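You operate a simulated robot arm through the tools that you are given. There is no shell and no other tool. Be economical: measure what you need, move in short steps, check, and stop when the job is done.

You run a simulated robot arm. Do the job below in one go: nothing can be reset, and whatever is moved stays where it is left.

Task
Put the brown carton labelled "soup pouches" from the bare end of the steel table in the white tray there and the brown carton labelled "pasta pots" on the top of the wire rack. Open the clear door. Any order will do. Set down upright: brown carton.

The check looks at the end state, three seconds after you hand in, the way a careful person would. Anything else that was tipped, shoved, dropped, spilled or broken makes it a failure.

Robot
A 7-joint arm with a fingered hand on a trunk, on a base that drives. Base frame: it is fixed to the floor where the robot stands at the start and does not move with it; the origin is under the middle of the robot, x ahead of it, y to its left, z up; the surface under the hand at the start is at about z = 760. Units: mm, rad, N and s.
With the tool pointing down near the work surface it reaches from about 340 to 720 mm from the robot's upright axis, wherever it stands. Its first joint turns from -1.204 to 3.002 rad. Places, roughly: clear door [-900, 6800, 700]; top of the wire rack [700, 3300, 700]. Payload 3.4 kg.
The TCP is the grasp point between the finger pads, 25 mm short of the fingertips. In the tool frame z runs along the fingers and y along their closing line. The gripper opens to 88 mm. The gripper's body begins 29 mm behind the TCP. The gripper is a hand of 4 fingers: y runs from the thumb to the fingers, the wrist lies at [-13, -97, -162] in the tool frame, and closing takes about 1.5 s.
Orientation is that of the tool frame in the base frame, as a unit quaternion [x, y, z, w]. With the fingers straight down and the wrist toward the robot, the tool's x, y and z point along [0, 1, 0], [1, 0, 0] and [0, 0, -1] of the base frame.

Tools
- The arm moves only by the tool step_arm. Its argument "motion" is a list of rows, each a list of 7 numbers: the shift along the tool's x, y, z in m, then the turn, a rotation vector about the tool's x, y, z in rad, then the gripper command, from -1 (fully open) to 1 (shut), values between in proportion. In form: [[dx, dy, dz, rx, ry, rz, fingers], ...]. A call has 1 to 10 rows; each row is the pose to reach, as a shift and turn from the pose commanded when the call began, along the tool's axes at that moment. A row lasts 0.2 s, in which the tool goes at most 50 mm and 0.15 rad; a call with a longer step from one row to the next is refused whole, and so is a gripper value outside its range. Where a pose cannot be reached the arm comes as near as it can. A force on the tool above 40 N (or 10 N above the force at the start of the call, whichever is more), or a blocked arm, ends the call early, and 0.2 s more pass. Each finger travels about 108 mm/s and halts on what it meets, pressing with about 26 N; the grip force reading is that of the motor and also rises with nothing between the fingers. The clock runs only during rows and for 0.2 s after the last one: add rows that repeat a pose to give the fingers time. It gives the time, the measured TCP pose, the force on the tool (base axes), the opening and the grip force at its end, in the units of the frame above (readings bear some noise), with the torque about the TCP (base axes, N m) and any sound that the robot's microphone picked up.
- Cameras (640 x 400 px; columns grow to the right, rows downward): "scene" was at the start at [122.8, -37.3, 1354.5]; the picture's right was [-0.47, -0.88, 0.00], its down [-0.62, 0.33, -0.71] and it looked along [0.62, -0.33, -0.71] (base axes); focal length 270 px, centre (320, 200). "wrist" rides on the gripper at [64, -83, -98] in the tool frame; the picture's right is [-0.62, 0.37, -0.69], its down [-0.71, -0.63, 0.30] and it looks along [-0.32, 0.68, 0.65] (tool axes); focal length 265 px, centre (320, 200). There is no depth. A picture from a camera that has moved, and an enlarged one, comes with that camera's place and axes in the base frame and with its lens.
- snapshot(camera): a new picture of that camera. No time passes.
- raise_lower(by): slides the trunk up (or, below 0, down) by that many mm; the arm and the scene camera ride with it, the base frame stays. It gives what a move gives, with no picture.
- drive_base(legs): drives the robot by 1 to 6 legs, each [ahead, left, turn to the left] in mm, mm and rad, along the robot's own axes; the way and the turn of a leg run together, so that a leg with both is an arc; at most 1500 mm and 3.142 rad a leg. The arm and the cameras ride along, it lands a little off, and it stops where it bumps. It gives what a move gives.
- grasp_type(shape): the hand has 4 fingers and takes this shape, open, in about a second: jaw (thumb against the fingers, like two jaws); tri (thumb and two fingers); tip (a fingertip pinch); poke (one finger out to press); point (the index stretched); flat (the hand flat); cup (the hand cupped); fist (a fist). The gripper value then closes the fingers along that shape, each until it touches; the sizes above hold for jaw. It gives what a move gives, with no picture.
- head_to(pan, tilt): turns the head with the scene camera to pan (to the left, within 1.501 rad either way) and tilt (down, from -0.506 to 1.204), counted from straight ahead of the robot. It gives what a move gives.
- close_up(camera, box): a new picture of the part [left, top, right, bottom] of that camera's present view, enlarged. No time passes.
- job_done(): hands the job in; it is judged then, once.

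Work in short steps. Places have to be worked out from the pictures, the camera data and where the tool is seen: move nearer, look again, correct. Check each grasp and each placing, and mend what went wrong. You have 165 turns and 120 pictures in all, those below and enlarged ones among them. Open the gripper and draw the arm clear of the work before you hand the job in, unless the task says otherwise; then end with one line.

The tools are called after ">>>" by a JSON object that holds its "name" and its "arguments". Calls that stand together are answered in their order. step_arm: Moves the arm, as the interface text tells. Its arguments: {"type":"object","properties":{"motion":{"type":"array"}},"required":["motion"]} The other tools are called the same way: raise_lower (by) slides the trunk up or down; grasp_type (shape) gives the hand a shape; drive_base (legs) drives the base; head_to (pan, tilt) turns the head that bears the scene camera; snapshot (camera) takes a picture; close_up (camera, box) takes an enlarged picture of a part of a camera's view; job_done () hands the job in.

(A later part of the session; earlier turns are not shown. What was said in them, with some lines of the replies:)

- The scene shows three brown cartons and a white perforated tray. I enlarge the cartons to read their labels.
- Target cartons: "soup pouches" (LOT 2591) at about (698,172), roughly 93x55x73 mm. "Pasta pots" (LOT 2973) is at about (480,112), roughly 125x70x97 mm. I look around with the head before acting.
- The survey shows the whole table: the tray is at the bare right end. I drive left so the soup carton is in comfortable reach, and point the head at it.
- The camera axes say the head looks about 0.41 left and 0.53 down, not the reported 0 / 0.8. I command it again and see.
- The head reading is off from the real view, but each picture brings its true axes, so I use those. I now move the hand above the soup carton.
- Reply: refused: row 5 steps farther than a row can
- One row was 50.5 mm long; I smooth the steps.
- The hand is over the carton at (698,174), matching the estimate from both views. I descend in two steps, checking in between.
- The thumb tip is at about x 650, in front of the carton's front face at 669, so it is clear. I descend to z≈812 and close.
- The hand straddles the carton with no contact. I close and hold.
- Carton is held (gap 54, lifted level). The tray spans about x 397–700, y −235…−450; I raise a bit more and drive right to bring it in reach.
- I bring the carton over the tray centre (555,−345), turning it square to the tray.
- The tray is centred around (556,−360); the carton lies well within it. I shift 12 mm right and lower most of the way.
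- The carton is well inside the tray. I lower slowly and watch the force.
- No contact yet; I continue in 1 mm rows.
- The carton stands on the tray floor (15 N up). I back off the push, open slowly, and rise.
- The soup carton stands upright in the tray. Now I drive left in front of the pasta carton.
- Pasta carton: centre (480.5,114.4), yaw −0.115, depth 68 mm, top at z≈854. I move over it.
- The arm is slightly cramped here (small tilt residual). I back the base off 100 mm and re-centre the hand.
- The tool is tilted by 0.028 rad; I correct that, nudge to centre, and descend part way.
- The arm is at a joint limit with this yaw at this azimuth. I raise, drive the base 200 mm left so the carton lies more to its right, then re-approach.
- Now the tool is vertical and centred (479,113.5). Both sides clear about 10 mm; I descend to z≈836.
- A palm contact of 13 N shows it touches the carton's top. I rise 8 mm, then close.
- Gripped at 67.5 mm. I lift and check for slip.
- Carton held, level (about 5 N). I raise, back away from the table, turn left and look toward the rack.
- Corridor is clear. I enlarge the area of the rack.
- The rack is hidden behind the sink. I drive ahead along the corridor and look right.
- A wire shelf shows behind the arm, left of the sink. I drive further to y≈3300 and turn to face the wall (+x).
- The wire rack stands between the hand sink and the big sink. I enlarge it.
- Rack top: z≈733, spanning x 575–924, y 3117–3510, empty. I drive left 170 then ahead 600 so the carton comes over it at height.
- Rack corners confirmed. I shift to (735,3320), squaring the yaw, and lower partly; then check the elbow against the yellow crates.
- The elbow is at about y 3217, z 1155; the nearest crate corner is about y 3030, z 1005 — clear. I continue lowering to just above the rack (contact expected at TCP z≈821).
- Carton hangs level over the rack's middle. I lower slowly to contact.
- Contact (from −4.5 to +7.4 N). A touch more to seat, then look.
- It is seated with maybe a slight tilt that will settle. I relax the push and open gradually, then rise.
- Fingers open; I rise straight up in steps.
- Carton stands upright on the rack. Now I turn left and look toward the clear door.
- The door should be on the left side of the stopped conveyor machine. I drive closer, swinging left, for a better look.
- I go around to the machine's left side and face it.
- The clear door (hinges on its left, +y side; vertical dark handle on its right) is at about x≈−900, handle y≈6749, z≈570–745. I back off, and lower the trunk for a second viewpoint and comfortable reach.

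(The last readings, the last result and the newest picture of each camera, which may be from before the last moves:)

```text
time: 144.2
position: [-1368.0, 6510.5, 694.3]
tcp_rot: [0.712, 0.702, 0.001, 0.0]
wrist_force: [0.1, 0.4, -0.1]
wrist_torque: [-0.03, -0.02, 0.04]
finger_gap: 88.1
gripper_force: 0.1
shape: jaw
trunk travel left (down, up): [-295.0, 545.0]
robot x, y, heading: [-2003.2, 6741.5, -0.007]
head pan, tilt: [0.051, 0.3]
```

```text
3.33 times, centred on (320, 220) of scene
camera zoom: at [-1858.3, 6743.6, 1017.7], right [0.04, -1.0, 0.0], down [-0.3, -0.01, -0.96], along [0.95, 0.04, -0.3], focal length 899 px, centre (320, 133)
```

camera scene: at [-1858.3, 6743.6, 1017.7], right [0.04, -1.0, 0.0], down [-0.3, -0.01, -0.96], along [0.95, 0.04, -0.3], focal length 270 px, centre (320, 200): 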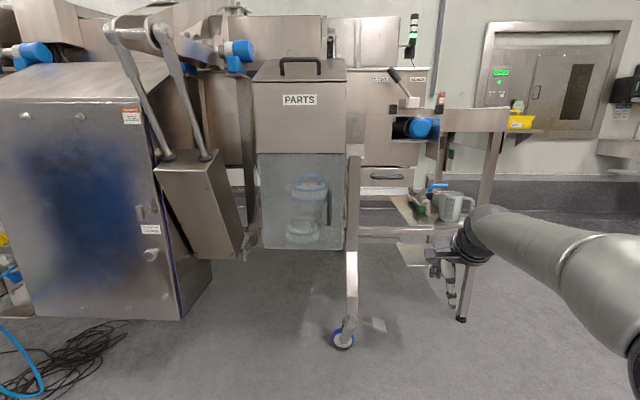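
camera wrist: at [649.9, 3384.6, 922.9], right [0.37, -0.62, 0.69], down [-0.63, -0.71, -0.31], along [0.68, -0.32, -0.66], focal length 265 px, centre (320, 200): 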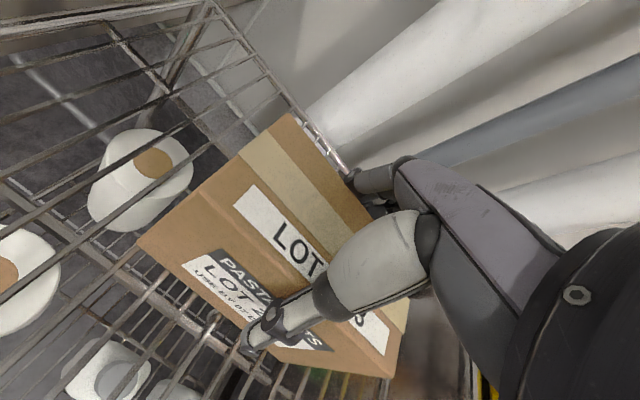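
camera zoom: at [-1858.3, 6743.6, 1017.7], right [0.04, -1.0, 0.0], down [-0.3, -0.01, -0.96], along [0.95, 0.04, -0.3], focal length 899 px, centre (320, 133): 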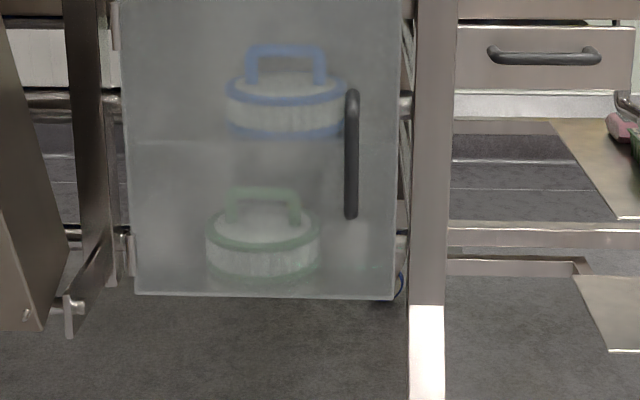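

Triangulation: door plane x≈−927, hinge y≈6998, right edge y≈6700; handle bar at about (−955,6750), z 645–778. I turn the hand to point horizontally at the door with fingers closing sideways (turn of 120° about the tool's diagonal).

>>> {"name": "step_arm", "arguments": {"motion": [[0, 0, 0, -0.086, -0.086, -0.086, -1], [0, 0, 0, -0.172, -0.172, -0.172, -1], [0, 0, 0, -0.258, -0.258, -0.258, -1], [0, 0, 0, -0.344, -0.344, -0.344, -1], [0, 0, 0, -0.43, -0.43, -0.43, -1], [0, 0, 0, -0.516, -0.516, -0.516, -1], [0, 0, 0, -0.602, -0.602, -0.602, -1], [0, 0, 0, -0.688, -0.688, -0.688, -1], [0, 0, 0, -0.774, -0.774, -0.774, -1], [0, 0, 0, -0.86, -0.86, -0.86, -1]]}}

>>> {"name": "step_arm", "arguments": {"motion": [[0, 0, 0, -0.086, -0.086, -0.086, -1], [0, 0, 0, -0.172, -0.172, -0.172, -1], [0, 0, 0, -0.258, -0.258, -0.258, -1], [0, 0, 0, -0.344, -0.344, -0.344, -1], [0, 0, 0, -0.344, -0.344, -0.344, -1], [0, 0, 0, -0.344, -0.344, -0.344, -1]]}}

>>> {"name": "snapshot", "arguments": {"camera": "scene"}}

```text
time: 146.4
position: [-1368.2, 6509.4, 695.4]
tcp_rot: [0.248, 0.795, -0.003, 0.554]
wrist_force: [-0.7, 0.3, 0.1]
wrist_torque: [0.0, -0.02, 0.01]
finger_gap: 87.8
gripper_force: 0.0
shape: jaw
trunk travel left (down, up): [-295.0, 545.0]
robot x, y, heading: [-2003.0, 6736.5, -0.007]
head pan, tilt: [0.051, 0.3]
```

```text
time: 147.8
position: [-1368.6, 6509.8, 695.2]
tcp_rot: [0.01, 0.709, -0.005, 0.705]
wrist_force: [-0.5, -0.1, -0.1]
wrist_torque: [0.0, -0.04, -0.01]
finger_gap: 87.7
gripper_force: 0.0
shape: jaw
trunk travel left (down, up): [-295.0, 545.0]
robot x, y, heading: [-2001.8, 6738.1, -0.005]
head pan, tilt: [0.051, 0.3]
```

```text
56 pictures are left
camera scene: at [-1858.3, 6743.6, 1017.7], right [0.04, -1.0, 0.0], down [-0.3, -0.01, -0.96], along [0.95, 0.04, -0.3], focal length 270 px, centre (320, 200)
```

scene: 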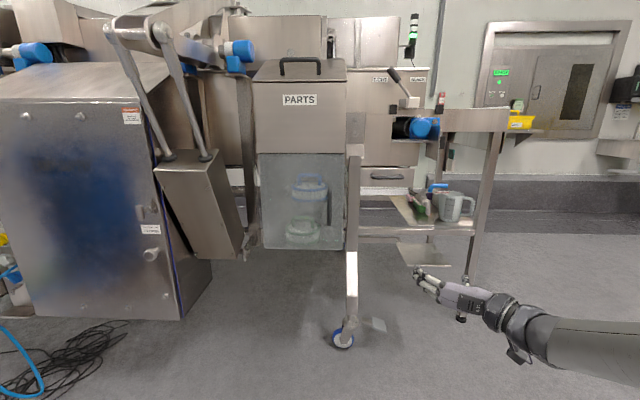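

The hand is horizontal. I drive left 220 and ahead 250 to bring the hand in front of the handle.

>>> {"name": "drive_base", "arguments": {"legs": [[0, 220, 0.005], [250, 0, 0]]}}

>>> {"name": "head_to", "arguments": {"pan": -0.15, "tilt": 0.4}}

>>> {"name": "step_arm", "arguments": {"motion": [[0, 0, 0, 0, 0, 0, -1], [0, 0, 0, 0, 0, 0, -1], [0, 0, 0, 0, 0, 0, -1]]}}

>>> {"name": "snapshot", "arguments": {"camera": "scene"}}

>>> {"name": "snapshot", "arguments": {"camera": "wrist"}}

```text
time: 150.9
position: [-1116.6, 6729.4, 695.1]
tcp_rot: [0.009, 0.709, -0.004, 0.705]
wrist_force: [0.2, 0.0, 0.2]
wrist_torque: [0.01, 0.0, -0.05]
finger_gap: 87.7
gripper_force: 0.0
shape: jaw
trunk travel left (down, up): [-295.0, 545.0]
robot x, y, heading: [-1755.1, 6952.5, -0.001]
head pan, tilt: [0.051, 0.3]
```

```text
time: 151.7
position: [-1115.9, 6728.8, 694.2]
tcp_rot: [0.009, 0.709, -0.003, 0.705]
wrist_force: [-0.1, -0.5, 0.3]
wrist_torque: [0.0, 0.01, 0.01]
finger_gap: 87.8
gripper_force: 0.1
shape: jaw
trunk travel left (down, up): [-295.0, 545.0]
robot x, y, heading: [-1753.8, 6956.6, 0.002]
head pan, tilt: [-0.15, 0.4]
```

```text
time: 152.5
position: [-1115.1, 6728.4, 694.5]
tcp_rot: [0.008, 0.709, -0.004, 0.705]
wrist_force: [-0.1, -0.2, 0.4]
wrist_torque: [0.03, 0.01, -0.02]
finger_gap: 87.7
gripper_force: 0.0
shape: jaw
trunk travel left (down, up): [-295.0, 545.0]
robot x, y, heading: [-1751.5, 6952.8, -0.004]
head pan, tilt: [-0.15, 0.4]
```

```text
55 pictures are left
camera scene: at [-1609.0, 6942.3, 1008.5], right [-0.15, -0.99, 0.0], down [-0.38, 0.06, -0.92], along [0.91, -0.14, -0.39], focal length 270 px, centre (320, 200)
```

scene: 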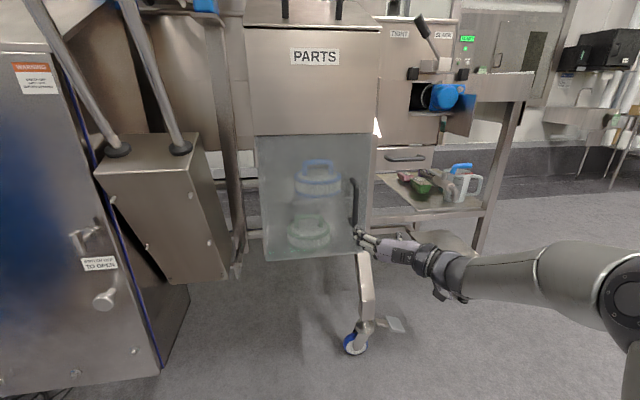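

```text
54 pictures are left
camera wrist: at [-1216.7, 6648.9, 630.0], right [-0.68, 0.38, 0.63], down [0.3, -0.64, 0.71], along [0.67, 0.67, 0.33], focal length 265 px, centre (320, 200)
```

wrist: 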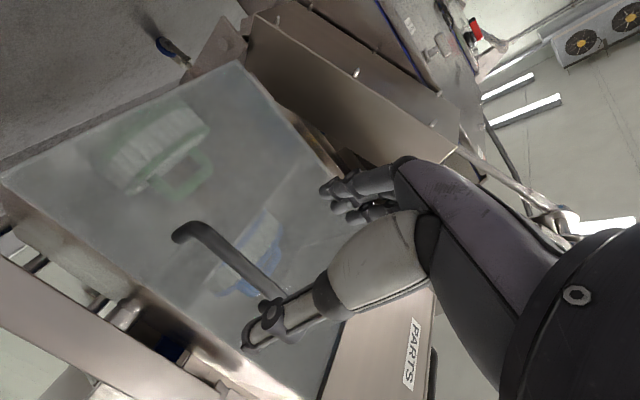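

The handle shows in the wrist view; triangulating gives about (−970,6753), z 660–775. I align the hand in y and z and move in to 70 mm short.

>>> {"name": "step_arm", "arguments": {"motion": [[-0.01, 0.012, 0.02, 0, 0, 0, -1], [-0.02, 0.025, 0.045, 0, 0, 0, -1], [-0.022, 0.026, 0.07, 0, 0, 0, -1], [-0.022, 0.026, 0.07, 0, 0, 0, -1]]}}

>>> {"name": "close_up", "arguments": {"camera": "scene", "box": [310, 150, 430, 270]}}

>>> {"name": "snapshot", "arguments": {"camera": "wrist"}}

```text
time: 153.5
position: [-1045.5, 6754.1, 715.3]
tcp_rot: [0.009, 0.708, -0.003, 0.706]
wrist_force: [1.0, 0.7, 0.0]
wrist_torque: [0.0, -0.01, -0.01]
finger_gap: 87.7
gripper_force: 0.0
shape: jaw
trunk travel left (down, up): [-295.0, 545.0]
robot x, y, heading: [-1752.4, 6956.0, -0.001]
head pan, tilt: [-0.15, 0.4]
```

```text
3.33 times, centred on (370, 210) of scene
camera zoom: at [-1608.9, 6942.3, 1008.4], right [-0.15, -0.99, 0.0], down [-0.38, 0.06, -0.92], along [0.91, -0.14, -0.39], focal length 899 px, centre (153, 167)
```

zoom: 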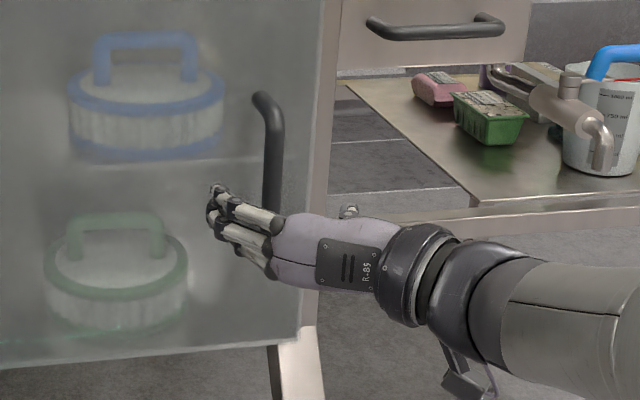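

```text
52 pictures are left
camera wrist: at [-1145.2, 6673.2, 651.2], right [-0.68, 0.38, 0.63], down [0.3, -0.64, 0.71], along [0.67, 0.67, 0.33], focal length 265 px, centre (320, 200)
```

wrist: 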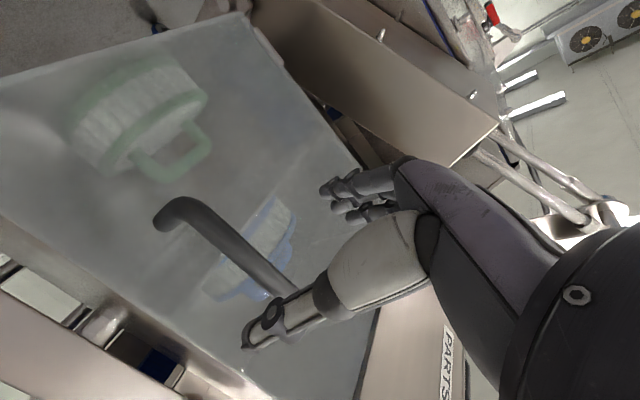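

Handle at (−968,6754) fits centrally between the fingers. I advance 70 mm.

>>> {"name": "step_arm", "arguments": {"motion": [[0, 0, 0.025, 0, 0, 0, -1], [0, 0.001, 0.05, 0, 0, 0, -1], [0, 0.001, 0.062, 0, 0, 0, -1], [0, 0.001, 0.071, 0, 0, 0, -1], [0, 0.001, 0.071, 0, 0, 0, -1]]}}

>>> {"name": "close_up", "arguments": {"camera": "scene", "box": [310, 150, 430, 270]}}

>>> {"name": "snapshot", "arguments": {"camera": "wrist"}}

```text
time: 154.7
position: [-974.4, 6754.5, 713.8]
tcp_rot: [0.009, 0.709, -0.003, 0.705]
wrist_force: [-0.7, -0.3, -0.1]
wrist_torque: [0.02, -0.02, 0.02]
finger_gap: 88.0
gripper_force: 0.1
shape: jaw
trunk travel left (down, up): [-295.0, 545.0]
robot x, y, heading: [-1750.3, 6954.4, -0.001]
head pan, tilt: [-0.15, 0.4]
```

```text
3.33 times, centred on (370, 210) of scene
camera zoom: at [-1608.9, 6942.3, 1008.4], right [-0.15, -0.99, 0.0], down [-0.38, 0.06, -0.92], along [0.91, -0.14, -0.39], focal length 899 px, centre (153, 167)
```

zoom: 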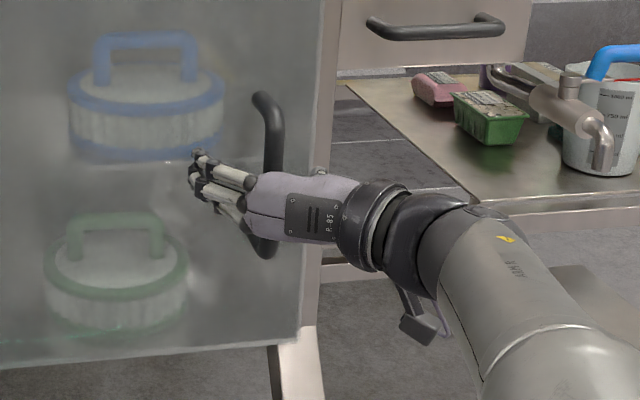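

```text
50 pictures are left
camera wrist: at [-1074.7, 6673.2, 650.9], right [-0.68, 0.38, 0.63], down [0.3, -0.64, 0.71], along [0.67, 0.67, 0.33], focal length 265 px, centre (320, 200)
```

wrist: 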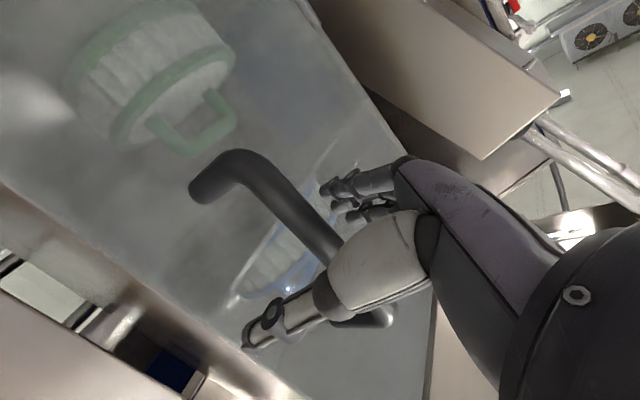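

The handle passes between thumb and fingers. I close on it.

>>> {"name": "step_arm", "arguments": {"motion": [[0, 0, 0, 0, 0, 0, -0.5], [0, 0, 0, 0, 0, 0, 0], [0, 0, 0, 0, 0, 0, 0.5], [0, 0, 0, 0, 0, 0, 1], [0, 0, 0, 0, 0, 0, 1], [0, 0, 0, 0, 0, 0, 1], [0, 0, 0, 0, 0, 0, 1], [0, 0, 0, 0, 0, 0, 1]]}}

>>> {"name": "snapshot", "arguments": {"camera": "wrist"}}

```text
time: 156.5
position: [-974.8, 6753.4, 715.9]
tcp_rot: [0.01, 0.709, -0.004, 0.705]
wrist_force: [0.8, -6.3, -0.4]
wrist_torque: [0.0, -0.01, 0.04]
finger_gap: 0.7
gripper_force: 26.4
shape: jaw
trunk travel left (down, up): [-295.0, 545.0]
robot x, y, heading: [-1751.5, 6952.5, -0.0]
head pan, tilt: [-0.15, 0.4]
```

```text
49 pictures are left
camera wrist: at [-1074.9, 6671.9, 650.6], right [-0.68, 0.38, 0.63], down [0.3, -0.64, 0.71], along [0.67, 0.67, 0.33], focal length 265 px, centre (320, 200)
```

wrist: 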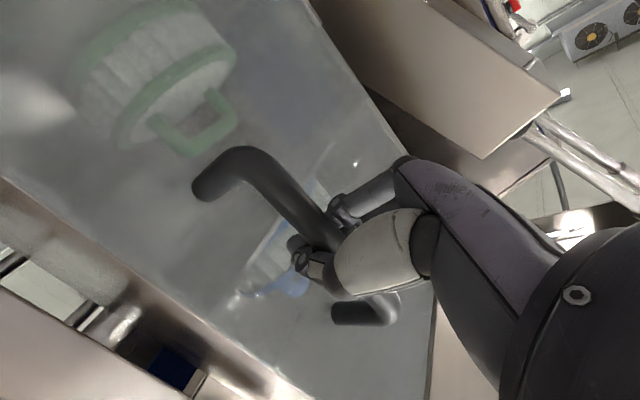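

Fingers shut at 0.7 mm, seemingly closed behind the bar (hooked between bar and door). I test by pulling gently back 20 mm.

>>> {"name": "step_arm", "arguments": {"motion": [[0, 0, -0.006, 0, 0, 0, 1], [0, 0, -0.012, 0, 0, 0, 1], [0, 0.001, -0.018, 0, 0, 0, 1], [0, 0.001, -0.025, 0, 0, 0, 1], [0, 0.002, -0.03, 0, 0, 0, 1]]}}

>>> {"name": "close_up", "arguments": {"camera": "scene", "box": [230, 120, 430, 280]}}

>>> {"name": "snapshot", "arguments": {"camera": "wrist"}}

```text
time: 157.7
position: [-1004.1, 6758.4, 716.2]
tcp_rot: [0.009, 0.709, -0.003, 0.705]
wrist_force: [1.4, 2.7, -1.0]
wrist_torque: [0.04, 0.04, -0.01]
finger_gap: 0.8
gripper_force: 25.8
shape: jaw
trunk travel left (down, up): [-295.0, 545.0]
robot x, y, heading: [-1756.9, 6953.9, -0.004]
head pan, tilt: [-0.15, 0.4]
```

```text
2.50 times, centred on (330, 200) of scene
camera zoom: at [-1608.4, 6942.6, 1008.4], right [-0.15, -0.99, 0.0], down [-0.39, 0.06, -0.92], along [0.91, -0.14, -0.39], focal length 674 px, centre (295, 200)
```

zoom: 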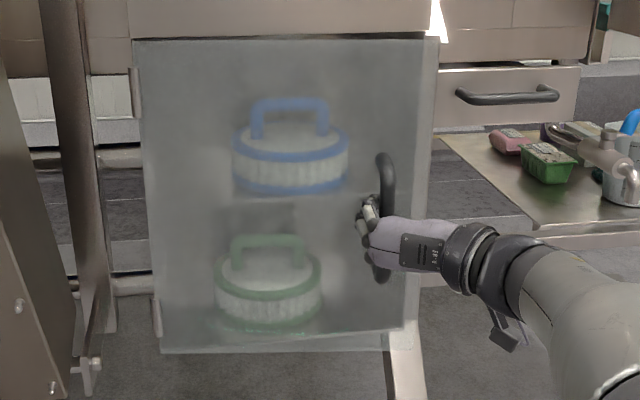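

```text
47 pictures are left
camera wrist: at [-1104.7, 6676.9, 651.4], right [-0.68, 0.37, 0.63], down [0.3, -0.64, 0.71], along [0.67, 0.67, 0.33], focal length 265 px, centre (320, 200)
```

wrist: 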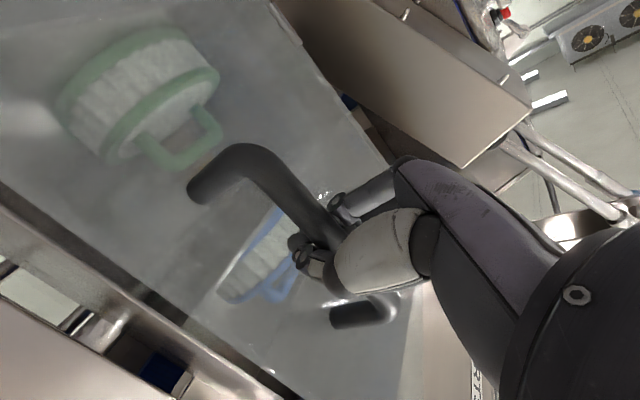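

The door swings with the hand. I continue along the hinge arc, turning the hand with it.

>>> {"name": "step_arm", "arguments": {"motion": [[0, 0.007, -0.015, 0.05, 0, 0, 1], [0, 0.0146, -0.03, 0.1, 0, 0, 1], [0, 0.0235, -0.0465, 0.16, 0, 0, 1], [0, 0.033, -0.0624, 0.22, 0, 0, 1], [0, 0.044, -0.0775, 0.285, 0, 0, 1], [0, 0.056, -0.0917, 0.35, 0, 0, 1], [0, 0.056, -0.0917, 0.35, 0, 0, 1]]}}

>>> {"name": "snapshot", "arguments": {"camera": "scene"}}

>>> {"name": "snapshot", "arguments": {"camera": "wrist"}}

```text
time: 159.3
position: [-1094.5, 6815.2, 717.3]
tcp_rot: [0.131, 0.698, -0.126, 0.693]
wrist_force: [0.2, 0.2, 0.3]
wrist_torque: [-0.01, -0.02, 0.0]
finger_gap: 0.4
gripper_force: 26.0
shape: jaw
trunk travel left (down, up): [-295.0, 545.0]
robot x, y, heading: [-1753.1, 6954.6, -0.001]
head pan, tilt: [-0.15, 0.4]
```

```text
46 pictures are left
camera scene: at [-1609.0, 6942.4, 1008.5], right [-0.15, -0.99, 0.0], down [-0.38, 0.06, -0.92], along [0.91, -0.14, -0.39], focal length 270 px, centre (320, 200)
```

scene: 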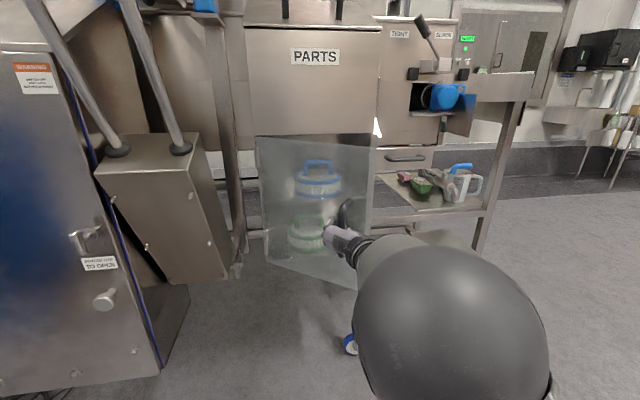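

```text
45 pictures are left
camera wrist: at [-1217.7, 6773.3, 653.0], right [-0.51, 0.59, 0.63], down [0.06, -0.7, 0.71], along [0.86, 0.4, 0.32], focal length 265 px, centre (320, 200)
```

wrist: 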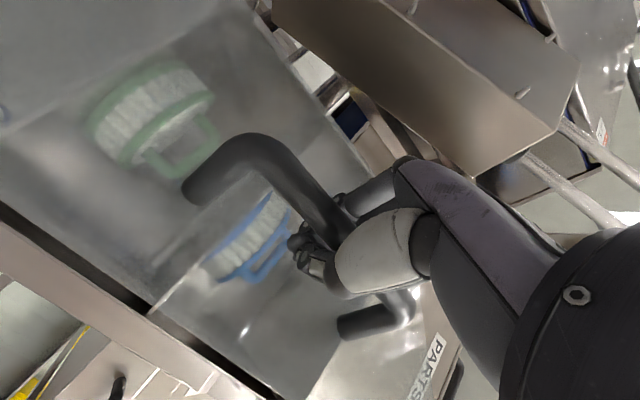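

Door is about 0.5 rad open and follows. I continue to ~1.0 rad.

>>> {"name": "step_arm", "arguments": {"motion": [[0, 0.0078, -0.0172, 0.06, 0, 0, 1], [0, 0.0157, -0.0344, 0.12, 0, 0, 1], [0, 0.026, -0.05, 0.185, 0, 0, 1], [0, 0.0364, -0.0654, 0.25, 0, 0, 1], [0, 0.049, -0.08, 0.31, 0, 0, 1], [0, 0.0621, -0.0924, 0.37, 0, 0, 1], [0, 0.0621, -0.0924, 0.37, 0, 0, 1]]}}

>>> {"name": "snapshot", "arguments": {"camera": "scene"}}

>>> {"name": "snapshot", "arguments": {"camera": "wrist"}}

```text
time: 160.9
position: [-1157.6, 6897.4, 721.3]
tcp_rot: [0.27, 0.663, -0.249, 0.652]
wrist_force: [-1.3, -0.5, -0.9]
wrist_torque: [0.0, -0.03, 0.02]
finger_gap: 0.0
gripper_force: 25.8
shape: jaw
trunk travel left (down, up): [-295.0, 545.0]
robot x, y, heading: [-1753.5, 6951.6, -0.004]
head pan, tilt: [-0.15, 0.4]
```

```text
44 pictures are left
camera scene: at [-1609.1, 6942.1, 1008.5], right [-0.15, -0.99, 0.0], down [-0.38, 0.06, -0.92], along [0.91, -0.14, -0.39], focal length 270 px, centre (320, 200)
```

scene: 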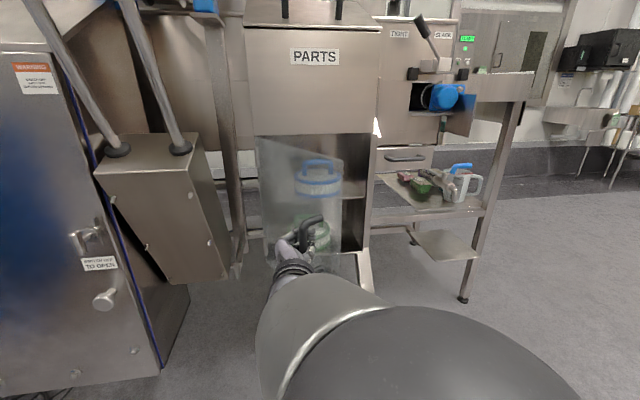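

```text
43 pictures are left
camera wrist: at [-1287.7, 6906.2, 657.4], right [-0.25, 0.72, 0.65], down [-0.21, -0.69, 0.69], along [0.95, 0.04, 0.32], focal length 265 px, centre (320, 200)
```

wrist: 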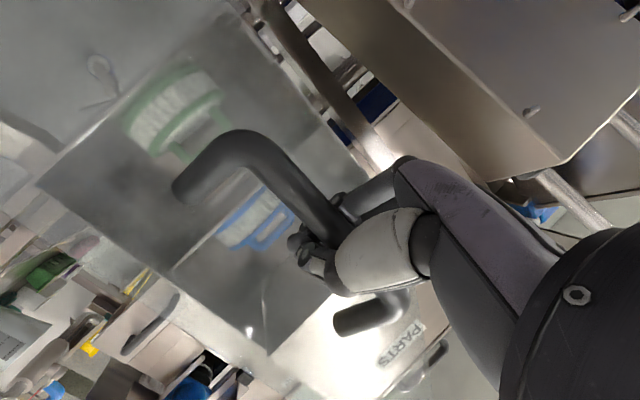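

Door is ~55° open. Before going further I check clearance to the steel box hanging at the left.

>>> {"name": "close_up", "arguments": {"camera": "scene", "box": [80, 110, 360, 300]}}

```text
2.11 times, centred on (220, 205) of scene
camera zoom: at [-1609.1, 6942.1, 1008.5], right [-0.15, -0.99, 0.0], down [-0.38, 0.06, -0.92], along [0.91, -0.14, -0.39], focal length 568 px, centre (530, 190)
```

zoom: 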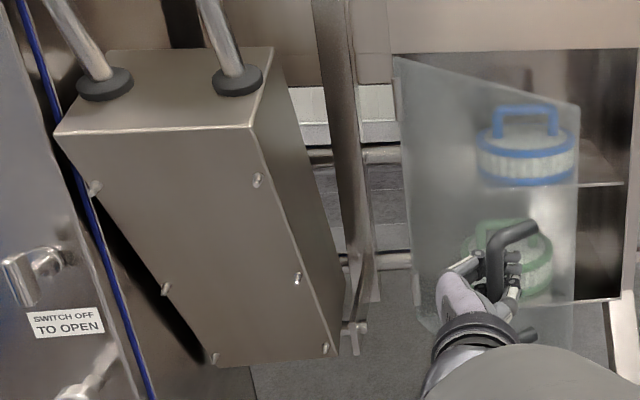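

The steel box's right face is at y≈7115 and only for x>−1100, so there is room. The arm nears a limit, so I swing the door on by moving the base along (back/left with a slight right turn).

>>> {"name": "drive_base", "arguments": {"legs": [[-14, 192, -0.2]]}}

>>> {"name": "snapshot", "arguments": {"camera": "scene"}}

>>> {"name": "snapshot", "arguments": {"camera": "wrist"}}

```text
time: 162.4
position: [-1175.1, 6976.1, 721.0]
tcp_rot: [0.334, 0.633, -0.31, 0.625]
wrist_force: [-0.1, 0.4, 0.6]
wrist_torque: [-0.01, -0.04, -0.02]
finger_gap: 0.3
gripper_force: 25.8
shape: jaw
trunk travel left (down, up): [-295.0, 545.0]
robot x, y, heading: [-1744.3, 7147.5, -0.205]
head pan, tilt: [-0.15, 0.4]
```

```text
41 pictures are left
camera scene: at [-1609.0, 7106.2, 1008.5], right [-0.35, -0.94, 0.0], down [-0.36, 0.13, -0.92], along [0.86, -0.32, -0.39], focal length 270 px, centre (320, 200)
```

scene: 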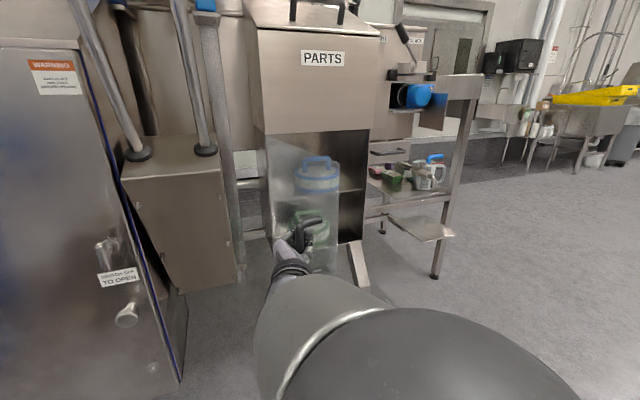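

```text
40 pictures are left
camera wrist: at [-1301.2, 7009.0, 658.0], right [-0.11, 0.76, 0.65], down [-0.34, -0.64, 0.69], along [0.94, -0.14, 0.32], focal length 265 px, centre (320, 200)
```

wrist: 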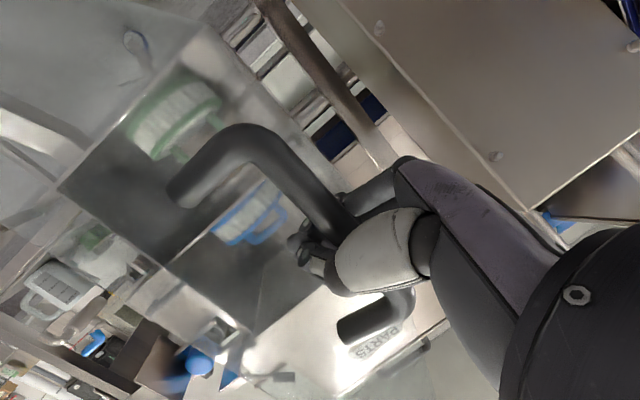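

Door is about 73° open. One more small swing to ~82°, keeping clear of the box.

>>> {"name": "drive_base", "arguments": {"legs": [[-4, 91, -0.1]]}}

>>> {"name": "close_up", "arguments": {"camera": "scene", "box": [110, 100, 390, 300]}}

>>> {"name": "snapshot", "arguments": {"camera": "wrist"}}

```text
time: 163.5
position: [-1178.3, 7008.0, 722.9]
tcp_rot: [0.367, 0.617, -0.34, 0.608]
wrist_force: [0.7, -0.1, -0.7]
wrist_torque: [0.01, -0.02, 0.03]
finger_gap: 0.1
gripper_force: 25.6
shape: jaw
trunk travel left (down, up): [-295.0, 545.0]
robot x, y, heading: [-1727.3, 7237.1, -0.305]
head pan, tilt: [-0.15, 0.4]
```

```text
2.00 times, centred on (250, 200) of scene
camera zoom: at [-1594.9, 7181.9, 1008.5], right [-0.44, -0.9, 0.0], down [-0.35, 0.17, -0.92], along [0.83, -0.4, -0.39], focal length 540 px, centre (460, 200)
```

zoom: 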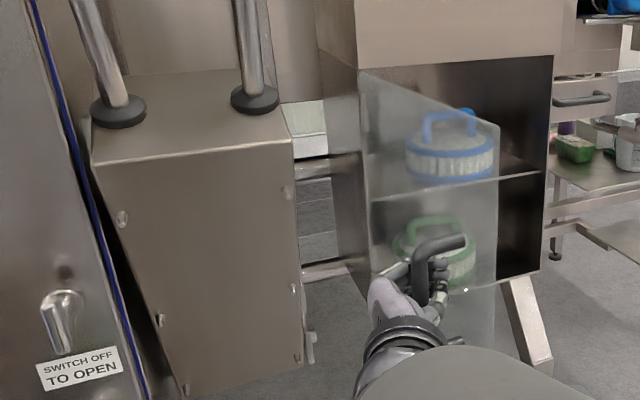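

```text
38 pictures are left
camera wrist: at [-1298.1, 7054.1, 658.7], right [-0.03, 0.76, 0.65], down [-0.4, -0.61, 0.69], along [0.92, -0.24, 0.32], focal length 265 px, centre (320, 200)
```

wrist: 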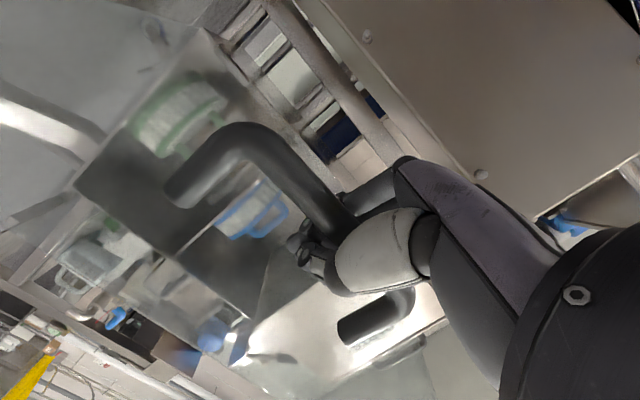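

Door is ~80° open. I open the fingers, then withdraw straight back from the handle by driving along the hand's axis.

>>> {"name": "step_arm", "arguments": {"motion": [[0, 0, 0, 0, 0, 0, 0.5], [0, 0, 0, 0, 0, 0, 0], [0, 0, 0, 0, 0, 0, -0.5], [0, 0, 0, 0, 0, 0, -1], [0, 0, 0, 0, 0, 0, -1], [0, 0, 0, 0, 0, 0, -1], [0, 0, 0, 0, 0, 0, -1]]}}

>>> {"name": "snapshot", "arguments": {"camera": "wrist"}}

```text
time: 165.1
position: [-1176.8, 7006.9, 722.8]
tcp_rot: [0.368, 0.617, -0.339, 0.608]
wrist_force: [-0.7, 0.2, 0.8]
wrist_torque: [0.0, -0.01, 0.0]
finger_gap: 87.8
gripper_force: 0.0
shape: jaw
trunk travel left (down, up): [-295.0, 545.0]
robot x, y, heading: [-1725.4, 7238.9, -0.301]
head pan, tilt: [-0.15, 0.4]
```

```text
37 pictures are left
camera wrist: at [-1298.0, 7053.9, 658.9], right [-0.03, 0.76, 0.65], down [-0.4, -0.61, 0.69], along [0.92, -0.24, 0.32], focal length 265 px, centre (320, 200)
```

wrist: 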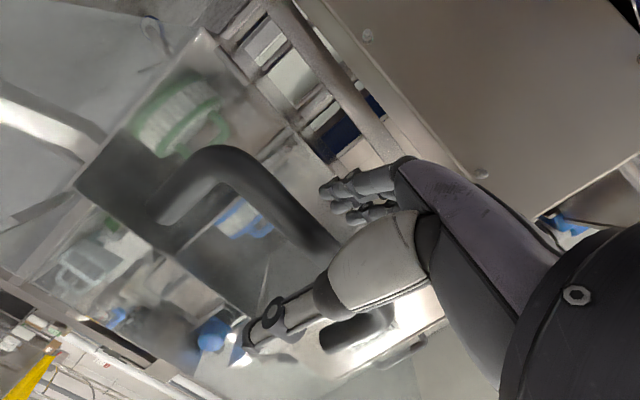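

Open. I withdraw 110 mm along the hand axis.

>>> {"name": "drive_base", "arguments": {"legs": [[-81, 75, 0]]}}

>>> {"name": "snapshot", "arguments": {"camera": "scene"}}

>>> {"name": "snapshot", "arguments": {"camera": "wrist"}}

```text
time: 166.3
position: [-1209.0, 7079.4, 724.3]
tcp_rot: [0.349, 0.627, -0.318, 0.62]
wrist_force: [-0.7, 0.1, 0.8]
wrist_torque: [0.03, -0.02, -0.02]
finger_gap: 87.9
gripper_force: 0.0
shape: jaw
trunk travel left (down, up): [-295.0, 545.0]
robot x, y, heading: [-1769.5, 7273.9, -0.23]
head pan, tilt: [-0.15, 0.4]
stopped in leg 1: the robot was blocked; the commanded pose is now the measured one
```

```text
36 pictures are left
camera scene: at [-1636.6, 7226.6, 1008.5], right [-0.38, -0.93, 0.0], down [-0.36, 0.15, -0.92], along [0.85, -0.35, -0.39], focal length 270 px, centre (320, 200)
```

scene: 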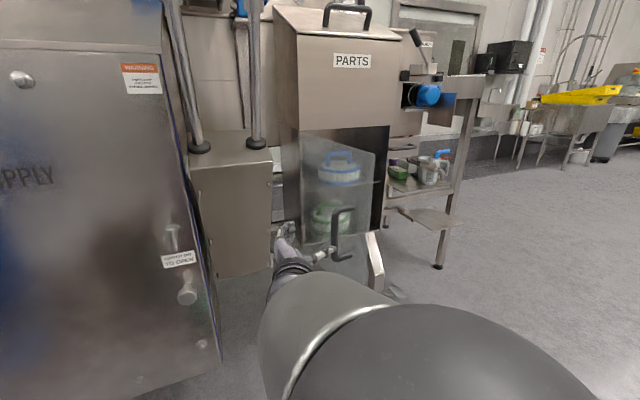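

```text
35 pictures are left
camera wrist: at [-1331.8, 7118.2, 659.6], right [-0.08, 0.75, 0.65], down [-0.36, -0.63, 0.68], along [0.93, -0.18, 0.33], focal length 265 px, centre (320, 200)
```

wrist: 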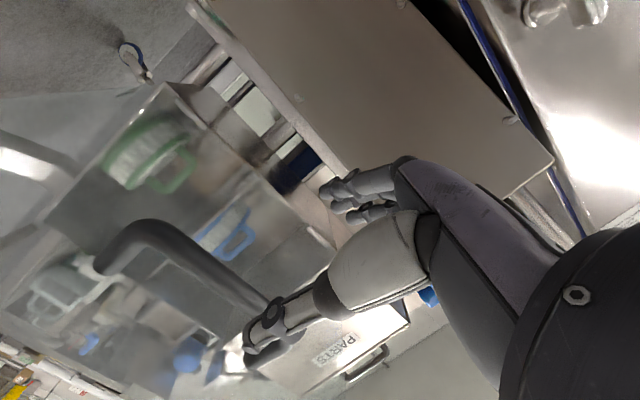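

The base was blocked. I look to the left and rear to see by what.

>>> {"name": "head_to", "arguments": {"pan": 1.5, "tilt": 0.6}}

>>> {"name": "step_arm", "arguments": {"motion": [[0, 0, 0, 0, 0, 0, -1], [0, 0, 0, 0, 0, 0, -1], [0, 0, 0, 0, 0, 0, -1], [0, 0, 0, 0, 0, 0, -1], [0, 0, 0, 0, 0, 0, -1], [0, 0, 0, 0, 0, 0, -1], [0, 0, 0, 0, 0, 0, -1]]}}

>>> {"name": "snapshot", "arguments": {"camera": "scene"}}

```text
time: 168.0
position: [-1208.0, 7079.0, 722.3]
tcp_rot: [0.349, 0.628, -0.317, 0.62]
wrist_force: [0.2, 0.9, -0.4]
wrist_torque: [0.0, -0.01, -0.02]
finger_gap: 87.7
gripper_force: 0.1
shape: jaw
trunk travel left (down, up): [-295.0, 545.0]
robot x, y, heading: [-1770.6, 7272.9, -0.234]
head pan, tilt: [1.499, 0.6]
```

```text
time: 169.6
position: [-1207.9, 7080.1, 722.8]
tcp_rot: [0.348, 0.628, -0.318, 0.619]
wrist_force: [0.2, 0.4, -0.9]
wrist_torque: [-0.01, 0.02, 0.0]
finger_gap: 87.6
gripper_force: 0.0
shape: jaw
trunk travel left (down, up): [-295.0, 545.0]
robot x, y, heading: [-1770.9, 7270.1, -0.238]
head pan, tilt: [1.499, 0.6]
```

```text
34 pictures are left
camera scene: at [-1695.5, 7345.6, 990.2], right [0.95, -0.3, 0.0], down [-0.17, -0.54, -0.83], along [0.25, 0.79, -0.56], focal length 270 px, centre (320, 200)
```

scene: 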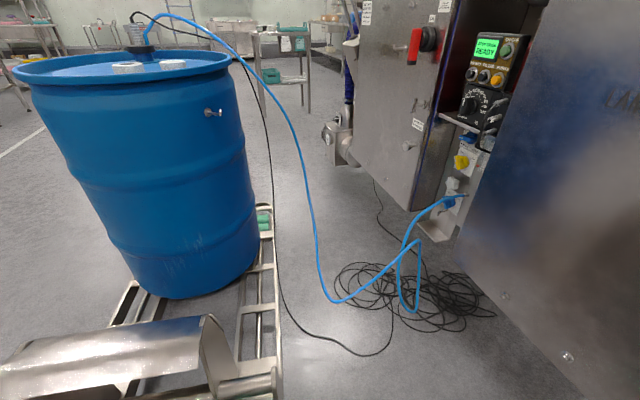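

The pallet truck is right beside the base on its left; I move away from it, backward and to the right, which also takes the hand clear of the door handle.

>>> {"name": "drive_base", "arguments": {"legs": [[-180, -105, 0]]}}

>>> {"name": "head_to", "arguments": {"pan": 0.0, "tilt": 0.4}}

>>> {"name": "step_arm", "arguments": {"motion": [[0, 0, 0, 0, 0, 0, -1], [0, 0, 0, 0, 0, 0, -1], [0, 0, 0, 0, 0, 0, -1], [0, 0, 0, 0, 0, 0, -1], [0, 0, 0, 0, 0, 0, -1], [0, 0, 0, 0, 0, 0, -1], [0, 0, 0, 0, 0, 0, -1]]}}

>>> {"name": "snapshot", "arguments": {"camera": "scene"}}

```text
time: 170.4
position: [-1212.8, 7072.3, 723.9]
tcp_rot: [0.353, 0.625, -0.322, 0.617]
wrist_force: [-0.4, -0.2, 0.7]
wrist_torque: [-0.01, 0.0, 0.0]
finger_gap: 87.4
gripper_force: 0.1
shape: jaw
trunk travel left (down, up): [-295.0, 545.0]
robot x, y, heading: [-1774.8, 7270.1, -0.247]
head pan, tilt: [1.499, 0.6]
stopped in leg 1: the robot was blocked; the commanded pose is now the measured one
```

```text
time: 172.0
position: [-1212.1, 7071.9, 723.0]
tcp_rot: [0.352, 0.626, -0.32, 0.618]
wrist_force: [-0.4, 0.5, 0.5]
wrist_torque: [0.01, 0.03, 0.02]
finger_gap: 87.8
gripper_force: 0.0
shape: jaw
trunk travel left (down, up): [-295.0, 545.0]
robot x, y, heading: [-1772.7, 7271.1, -0.245]
head pan, tilt: [0.0, 0.4]
```

```text
time: 173.6
position: [-1212.7, 7071.3, 723.2]
tcp_rot: [0.352, 0.626, -0.321, 0.617]
wrist_force: [-0.2, 0.9, -0.1]
wrist_torque: [0.0, -0.04, 0.01]
finger_gap: 87.9
gripper_force: 0.0
shape: jaw
trunk travel left (down, up): [-295.0, 545.0]
robot x, y, heading: [-1777.1, 7265.9, -0.243]
head pan, tilt: [0.0, 0.4]
```

```text
33 pictures are left
camera scene: at [-1635.5, 7235.9, 1008.5], right [-0.24, -0.97, 0.0], down [-0.38, 0.1, -0.92], along [0.89, -0.22, -0.39], focal length 270 px, centre (320, 200)
```

scene: 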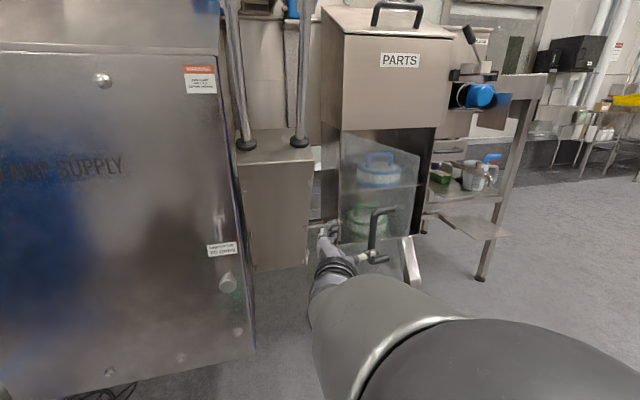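

Still blocked toward the rear-left, so the base must leave sideways. First I draw the hand back with the arm, off the handle toward −x.

>>> {"name": "step_arm", "arguments": {"motion": [[0, -0.02, -0.014, 0, 0, 0, -1], [0, -0.041, -0.028, 0, 0, 0, -1], [0, -0.062, -0.042, 0, 0, 0, -1], [0, -0.083, -0.056, 0, 0, 0, -1], [0, -0.083, -0.056, 0, 0, 0, -1]]}}

>>> {"name": "snapshot", "arguments": {"camera": "scene"}}

>>> {"name": "snapshot", "arguments": {"camera": "wrist"}}

```text
time: 174.8
position: [-1312.5, 7072.8, 722.9]
tcp_rot: [0.352, 0.626, -0.32, 0.618]
wrist_force: [0.8, -0.3, 0.1]
wrist_torque: [-0.04, 0.0, 0.0]
finger_gap: 87.8
gripper_force: 0.0
shape: jaw
trunk travel left (down, up): [-295.0, 545.0]
robot x, y, heading: [-1774.0, 7271.2, -0.249]
head pan, tilt: [0.0, 0.4]
```

```text
32 pictures are left
camera scene: at [-1635.6, 7235.8, 1008.5], right [-0.24, -0.97, 0.0], down [-0.38, 0.1, -0.92], along [0.89, -0.22, -0.39], focal length 270 px, centre (320, 200)
```

scene: 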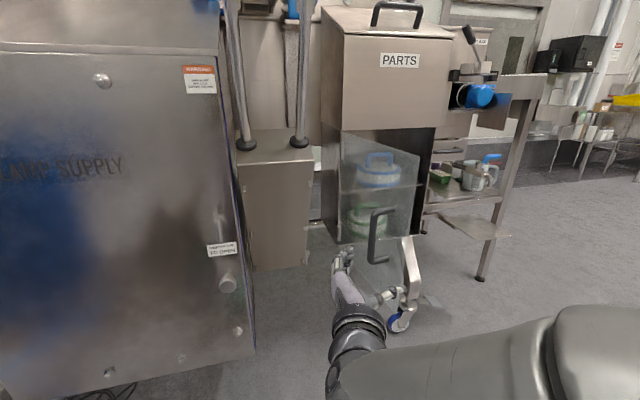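

```text
31 pictures are left
camera wrist: at [-1436.3, 7113.0, 658.8], right [-0.08, 0.75, 0.65], down [-0.37, -0.63, 0.68], along [0.93, -0.19, 0.33], focal length 265 px, centre (320, 200)
```

wrist: 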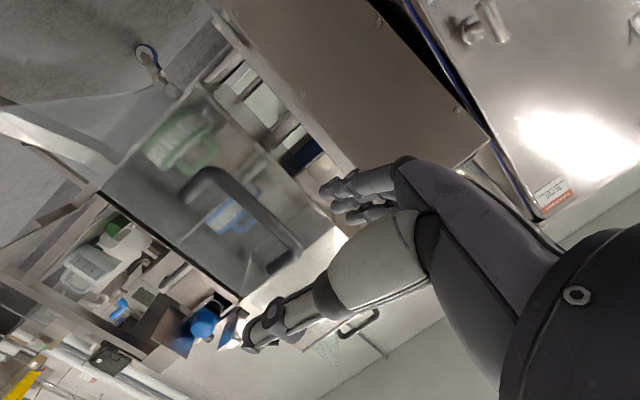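

The hand is off the handle and the door stayed open. Now I drive sideways right (−y), then drift back.

>>> {"name": "drive_base", "arguments": {"legs": [[22, -87, 0], [-55, -272, 0]]}}

>>> {"name": "snapshot", "arguments": {"camera": "scene"}}

```text
time: 177.4
position: [-1432.5, 6732.5, 721.6]
tcp_rot: [0.351, 0.626, -0.32, 0.618]
wrist_force: [-0.1, -0.2, 0.8]
wrist_torque: [-0.01, 0.01, 0.03]
finger_gap: 87.8
gripper_force: 0.1
shape: jaw
trunk travel left (down, up): [-295.0, 545.0]
robot x, y, heading: [-1895.0, 6931.0, -0.25]
head pan, tilt: [0.0, 0.4]
```

```text
30 pictures are left
camera scene: at [-1755.1, 6895.2, 1008.5], right [-0.24, -0.97, 0.0], down [-0.38, 0.1, -0.92], along [0.89, -0.22, -0.39], focal length 270 px, centre (320, 200)
```

scene: 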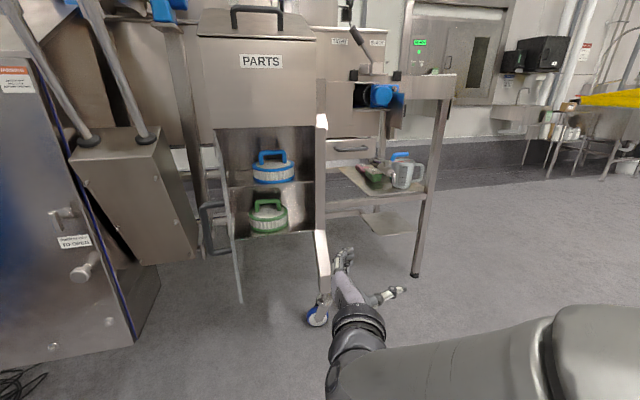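

The door stands wide open, seen edge-on. I check the pallet truck and barrel for any displacement.

>>> {"name": "head_to", "arguments": {"pan": 1.5, "tilt": 0.5}}

>>> {"name": "step_arm", "arguments": {"motion": [[0, 0, 0, 0, 0, 0, -1], [0, 0, 0, 0, 0, 0, -1], [0, 0, 0, 0, 0, 0, -1], [0, 0, 0, 0, 0, 0, -1], [0, 0, 0, 0, 0, 0, -1], [0, 0, 0, 0, 0, 0, -1], [0, 0, 0, 0, 0, 0, -1]]}}

>>> {"name": "snapshot", "arguments": {"camera": "scene"}}

```text
time: 179.1
position: [-1432.3, 6732.9, 723.6]
tcp_rot: [0.351, 0.626, -0.321, 0.618]
wrist_force: [-0.2, -0.8, -0.2]
wrist_torque: [0.03, 0.01, 0.0]
finger_gap: 88.0
gripper_force: 0.1
shape: jaw
trunk travel left (down, up): [-295.0, 545.0]
robot x, y, heading: [-1895.2, 6929.7, -0.248]
head pan, tilt: [1.499, 0.499]
```

```text
time: 180.7
position: [-1431.8, 6732.6, 722.3]
tcp_rot: [0.351, 0.627, -0.321, 0.617]
wrist_force: [-0.4, 0.0, -0.1]
wrist_torque: [0.04, 0.03, -0.01]
finger_gap: 88.0
gripper_force: 0.0
shape: jaw
trunk travel left (down, up): [-295.0, 545.0]
robot x, y, heading: [-1895.6, 6927.4, -0.246]
head pan, tilt: [1.499, 0.499]
```

```text
29 pictures are left
camera scene: at [-1816.5, 7004.3, 999.3], right [0.95, -0.31, 0.0], down [-0.15, -0.45, -0.88], along [0.27, 0.83, -0.48], focal length 270 px, centre (320, 200)
```

scene: 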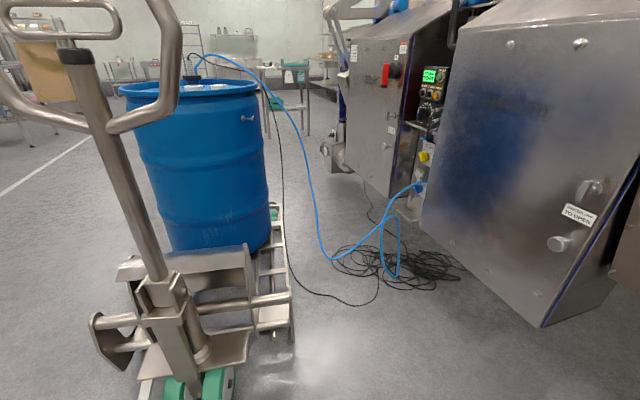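

Truck looks in place. I take one measurement of its wheel to compare with the earlier estimate (about (−1970,7540)).

>>> {"name": "head_to", "arguments": {"pan": 1.5, "tilt": 0.8}}

>>> {"name": "step_arm", "arguments": {"motion": [[0, 0, 0, 0, 0, 0, -1], [0, 0, 0, 0, 0, 0, -1], [0, 0, 0, 0, 0, 0, -1], [0, 0, 0, 0, 0, 0, -1]]}}

>>> {"name": "snapshot", "arguments": {"camera": "scene"}}

```text
time: 181.4
position: [-1432.3, 6731.7, 723.6]
tcp_rot: [0.352, 0.626, -0.321, 0.617]
wrist_force: [-0.7, 0.1, 0.5]
wrist_torque: [-0.01, -0.04, 0.0]
finger_gap: 88.0
gripper_force: 0.0
shape: jaw
trunk travel left (down, up): [-295.0, 545.0]
robot x, y, heading: [-1893.6, 6927.0, -0.246]
head pan, tilt: [1.499, 0.799]
```

```text
time: 182.4
position: [-1432.8, 6732.8, 722.0]
tcp_rot: [0.351, 0.626, -0.321, 0.618]
wrist_force: [0.6, -0.1, 0.3]
wrist_torque: [0.01, -0.01, 0.01]
finger_gap: 87.5
gripper_force: 0.1
shape: jaw
trunk travel left (down, up): [-295.0, 545.0]
robot x, y, heading: [-1893.3, 6926.8, -0.247]
head pan, tilt: [1.499, 0.799]
```

```text
28 pictures are left
camera scene: at [-1819.8, 6994.5, 973.4], right [0.95, -0.31, 0.0], down [-0.22, -0.68, -0.7], along [0.22, 0.66, -0.72], focal length 270 px, centre (320, 200)
```

scene: 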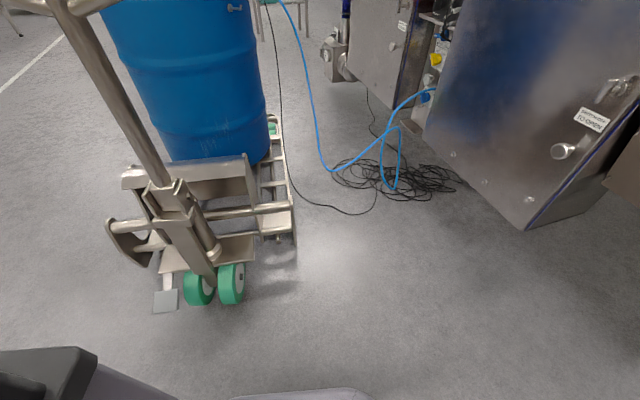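

The truck wheel measures about (−1990,7480). That agrees with the earlier view to within pixel error, and a push would have moved it the other way. Both cartons are placed, the door is open, and the hand is open and clear, so I hand in.

>>> {"name": "job_done", "arguments": {}}

```text
The job is handed in.
```

The soup pouches carton is upright in the white tray, the pasta pots carton is upright on top of the wire rack, and the clear door is open about 80°. While backing away from the door, the robot base bumped the pallet truck. Its wheel position afterwards matched my earlier estimate to within about 60 mm, so I believe it did not move.
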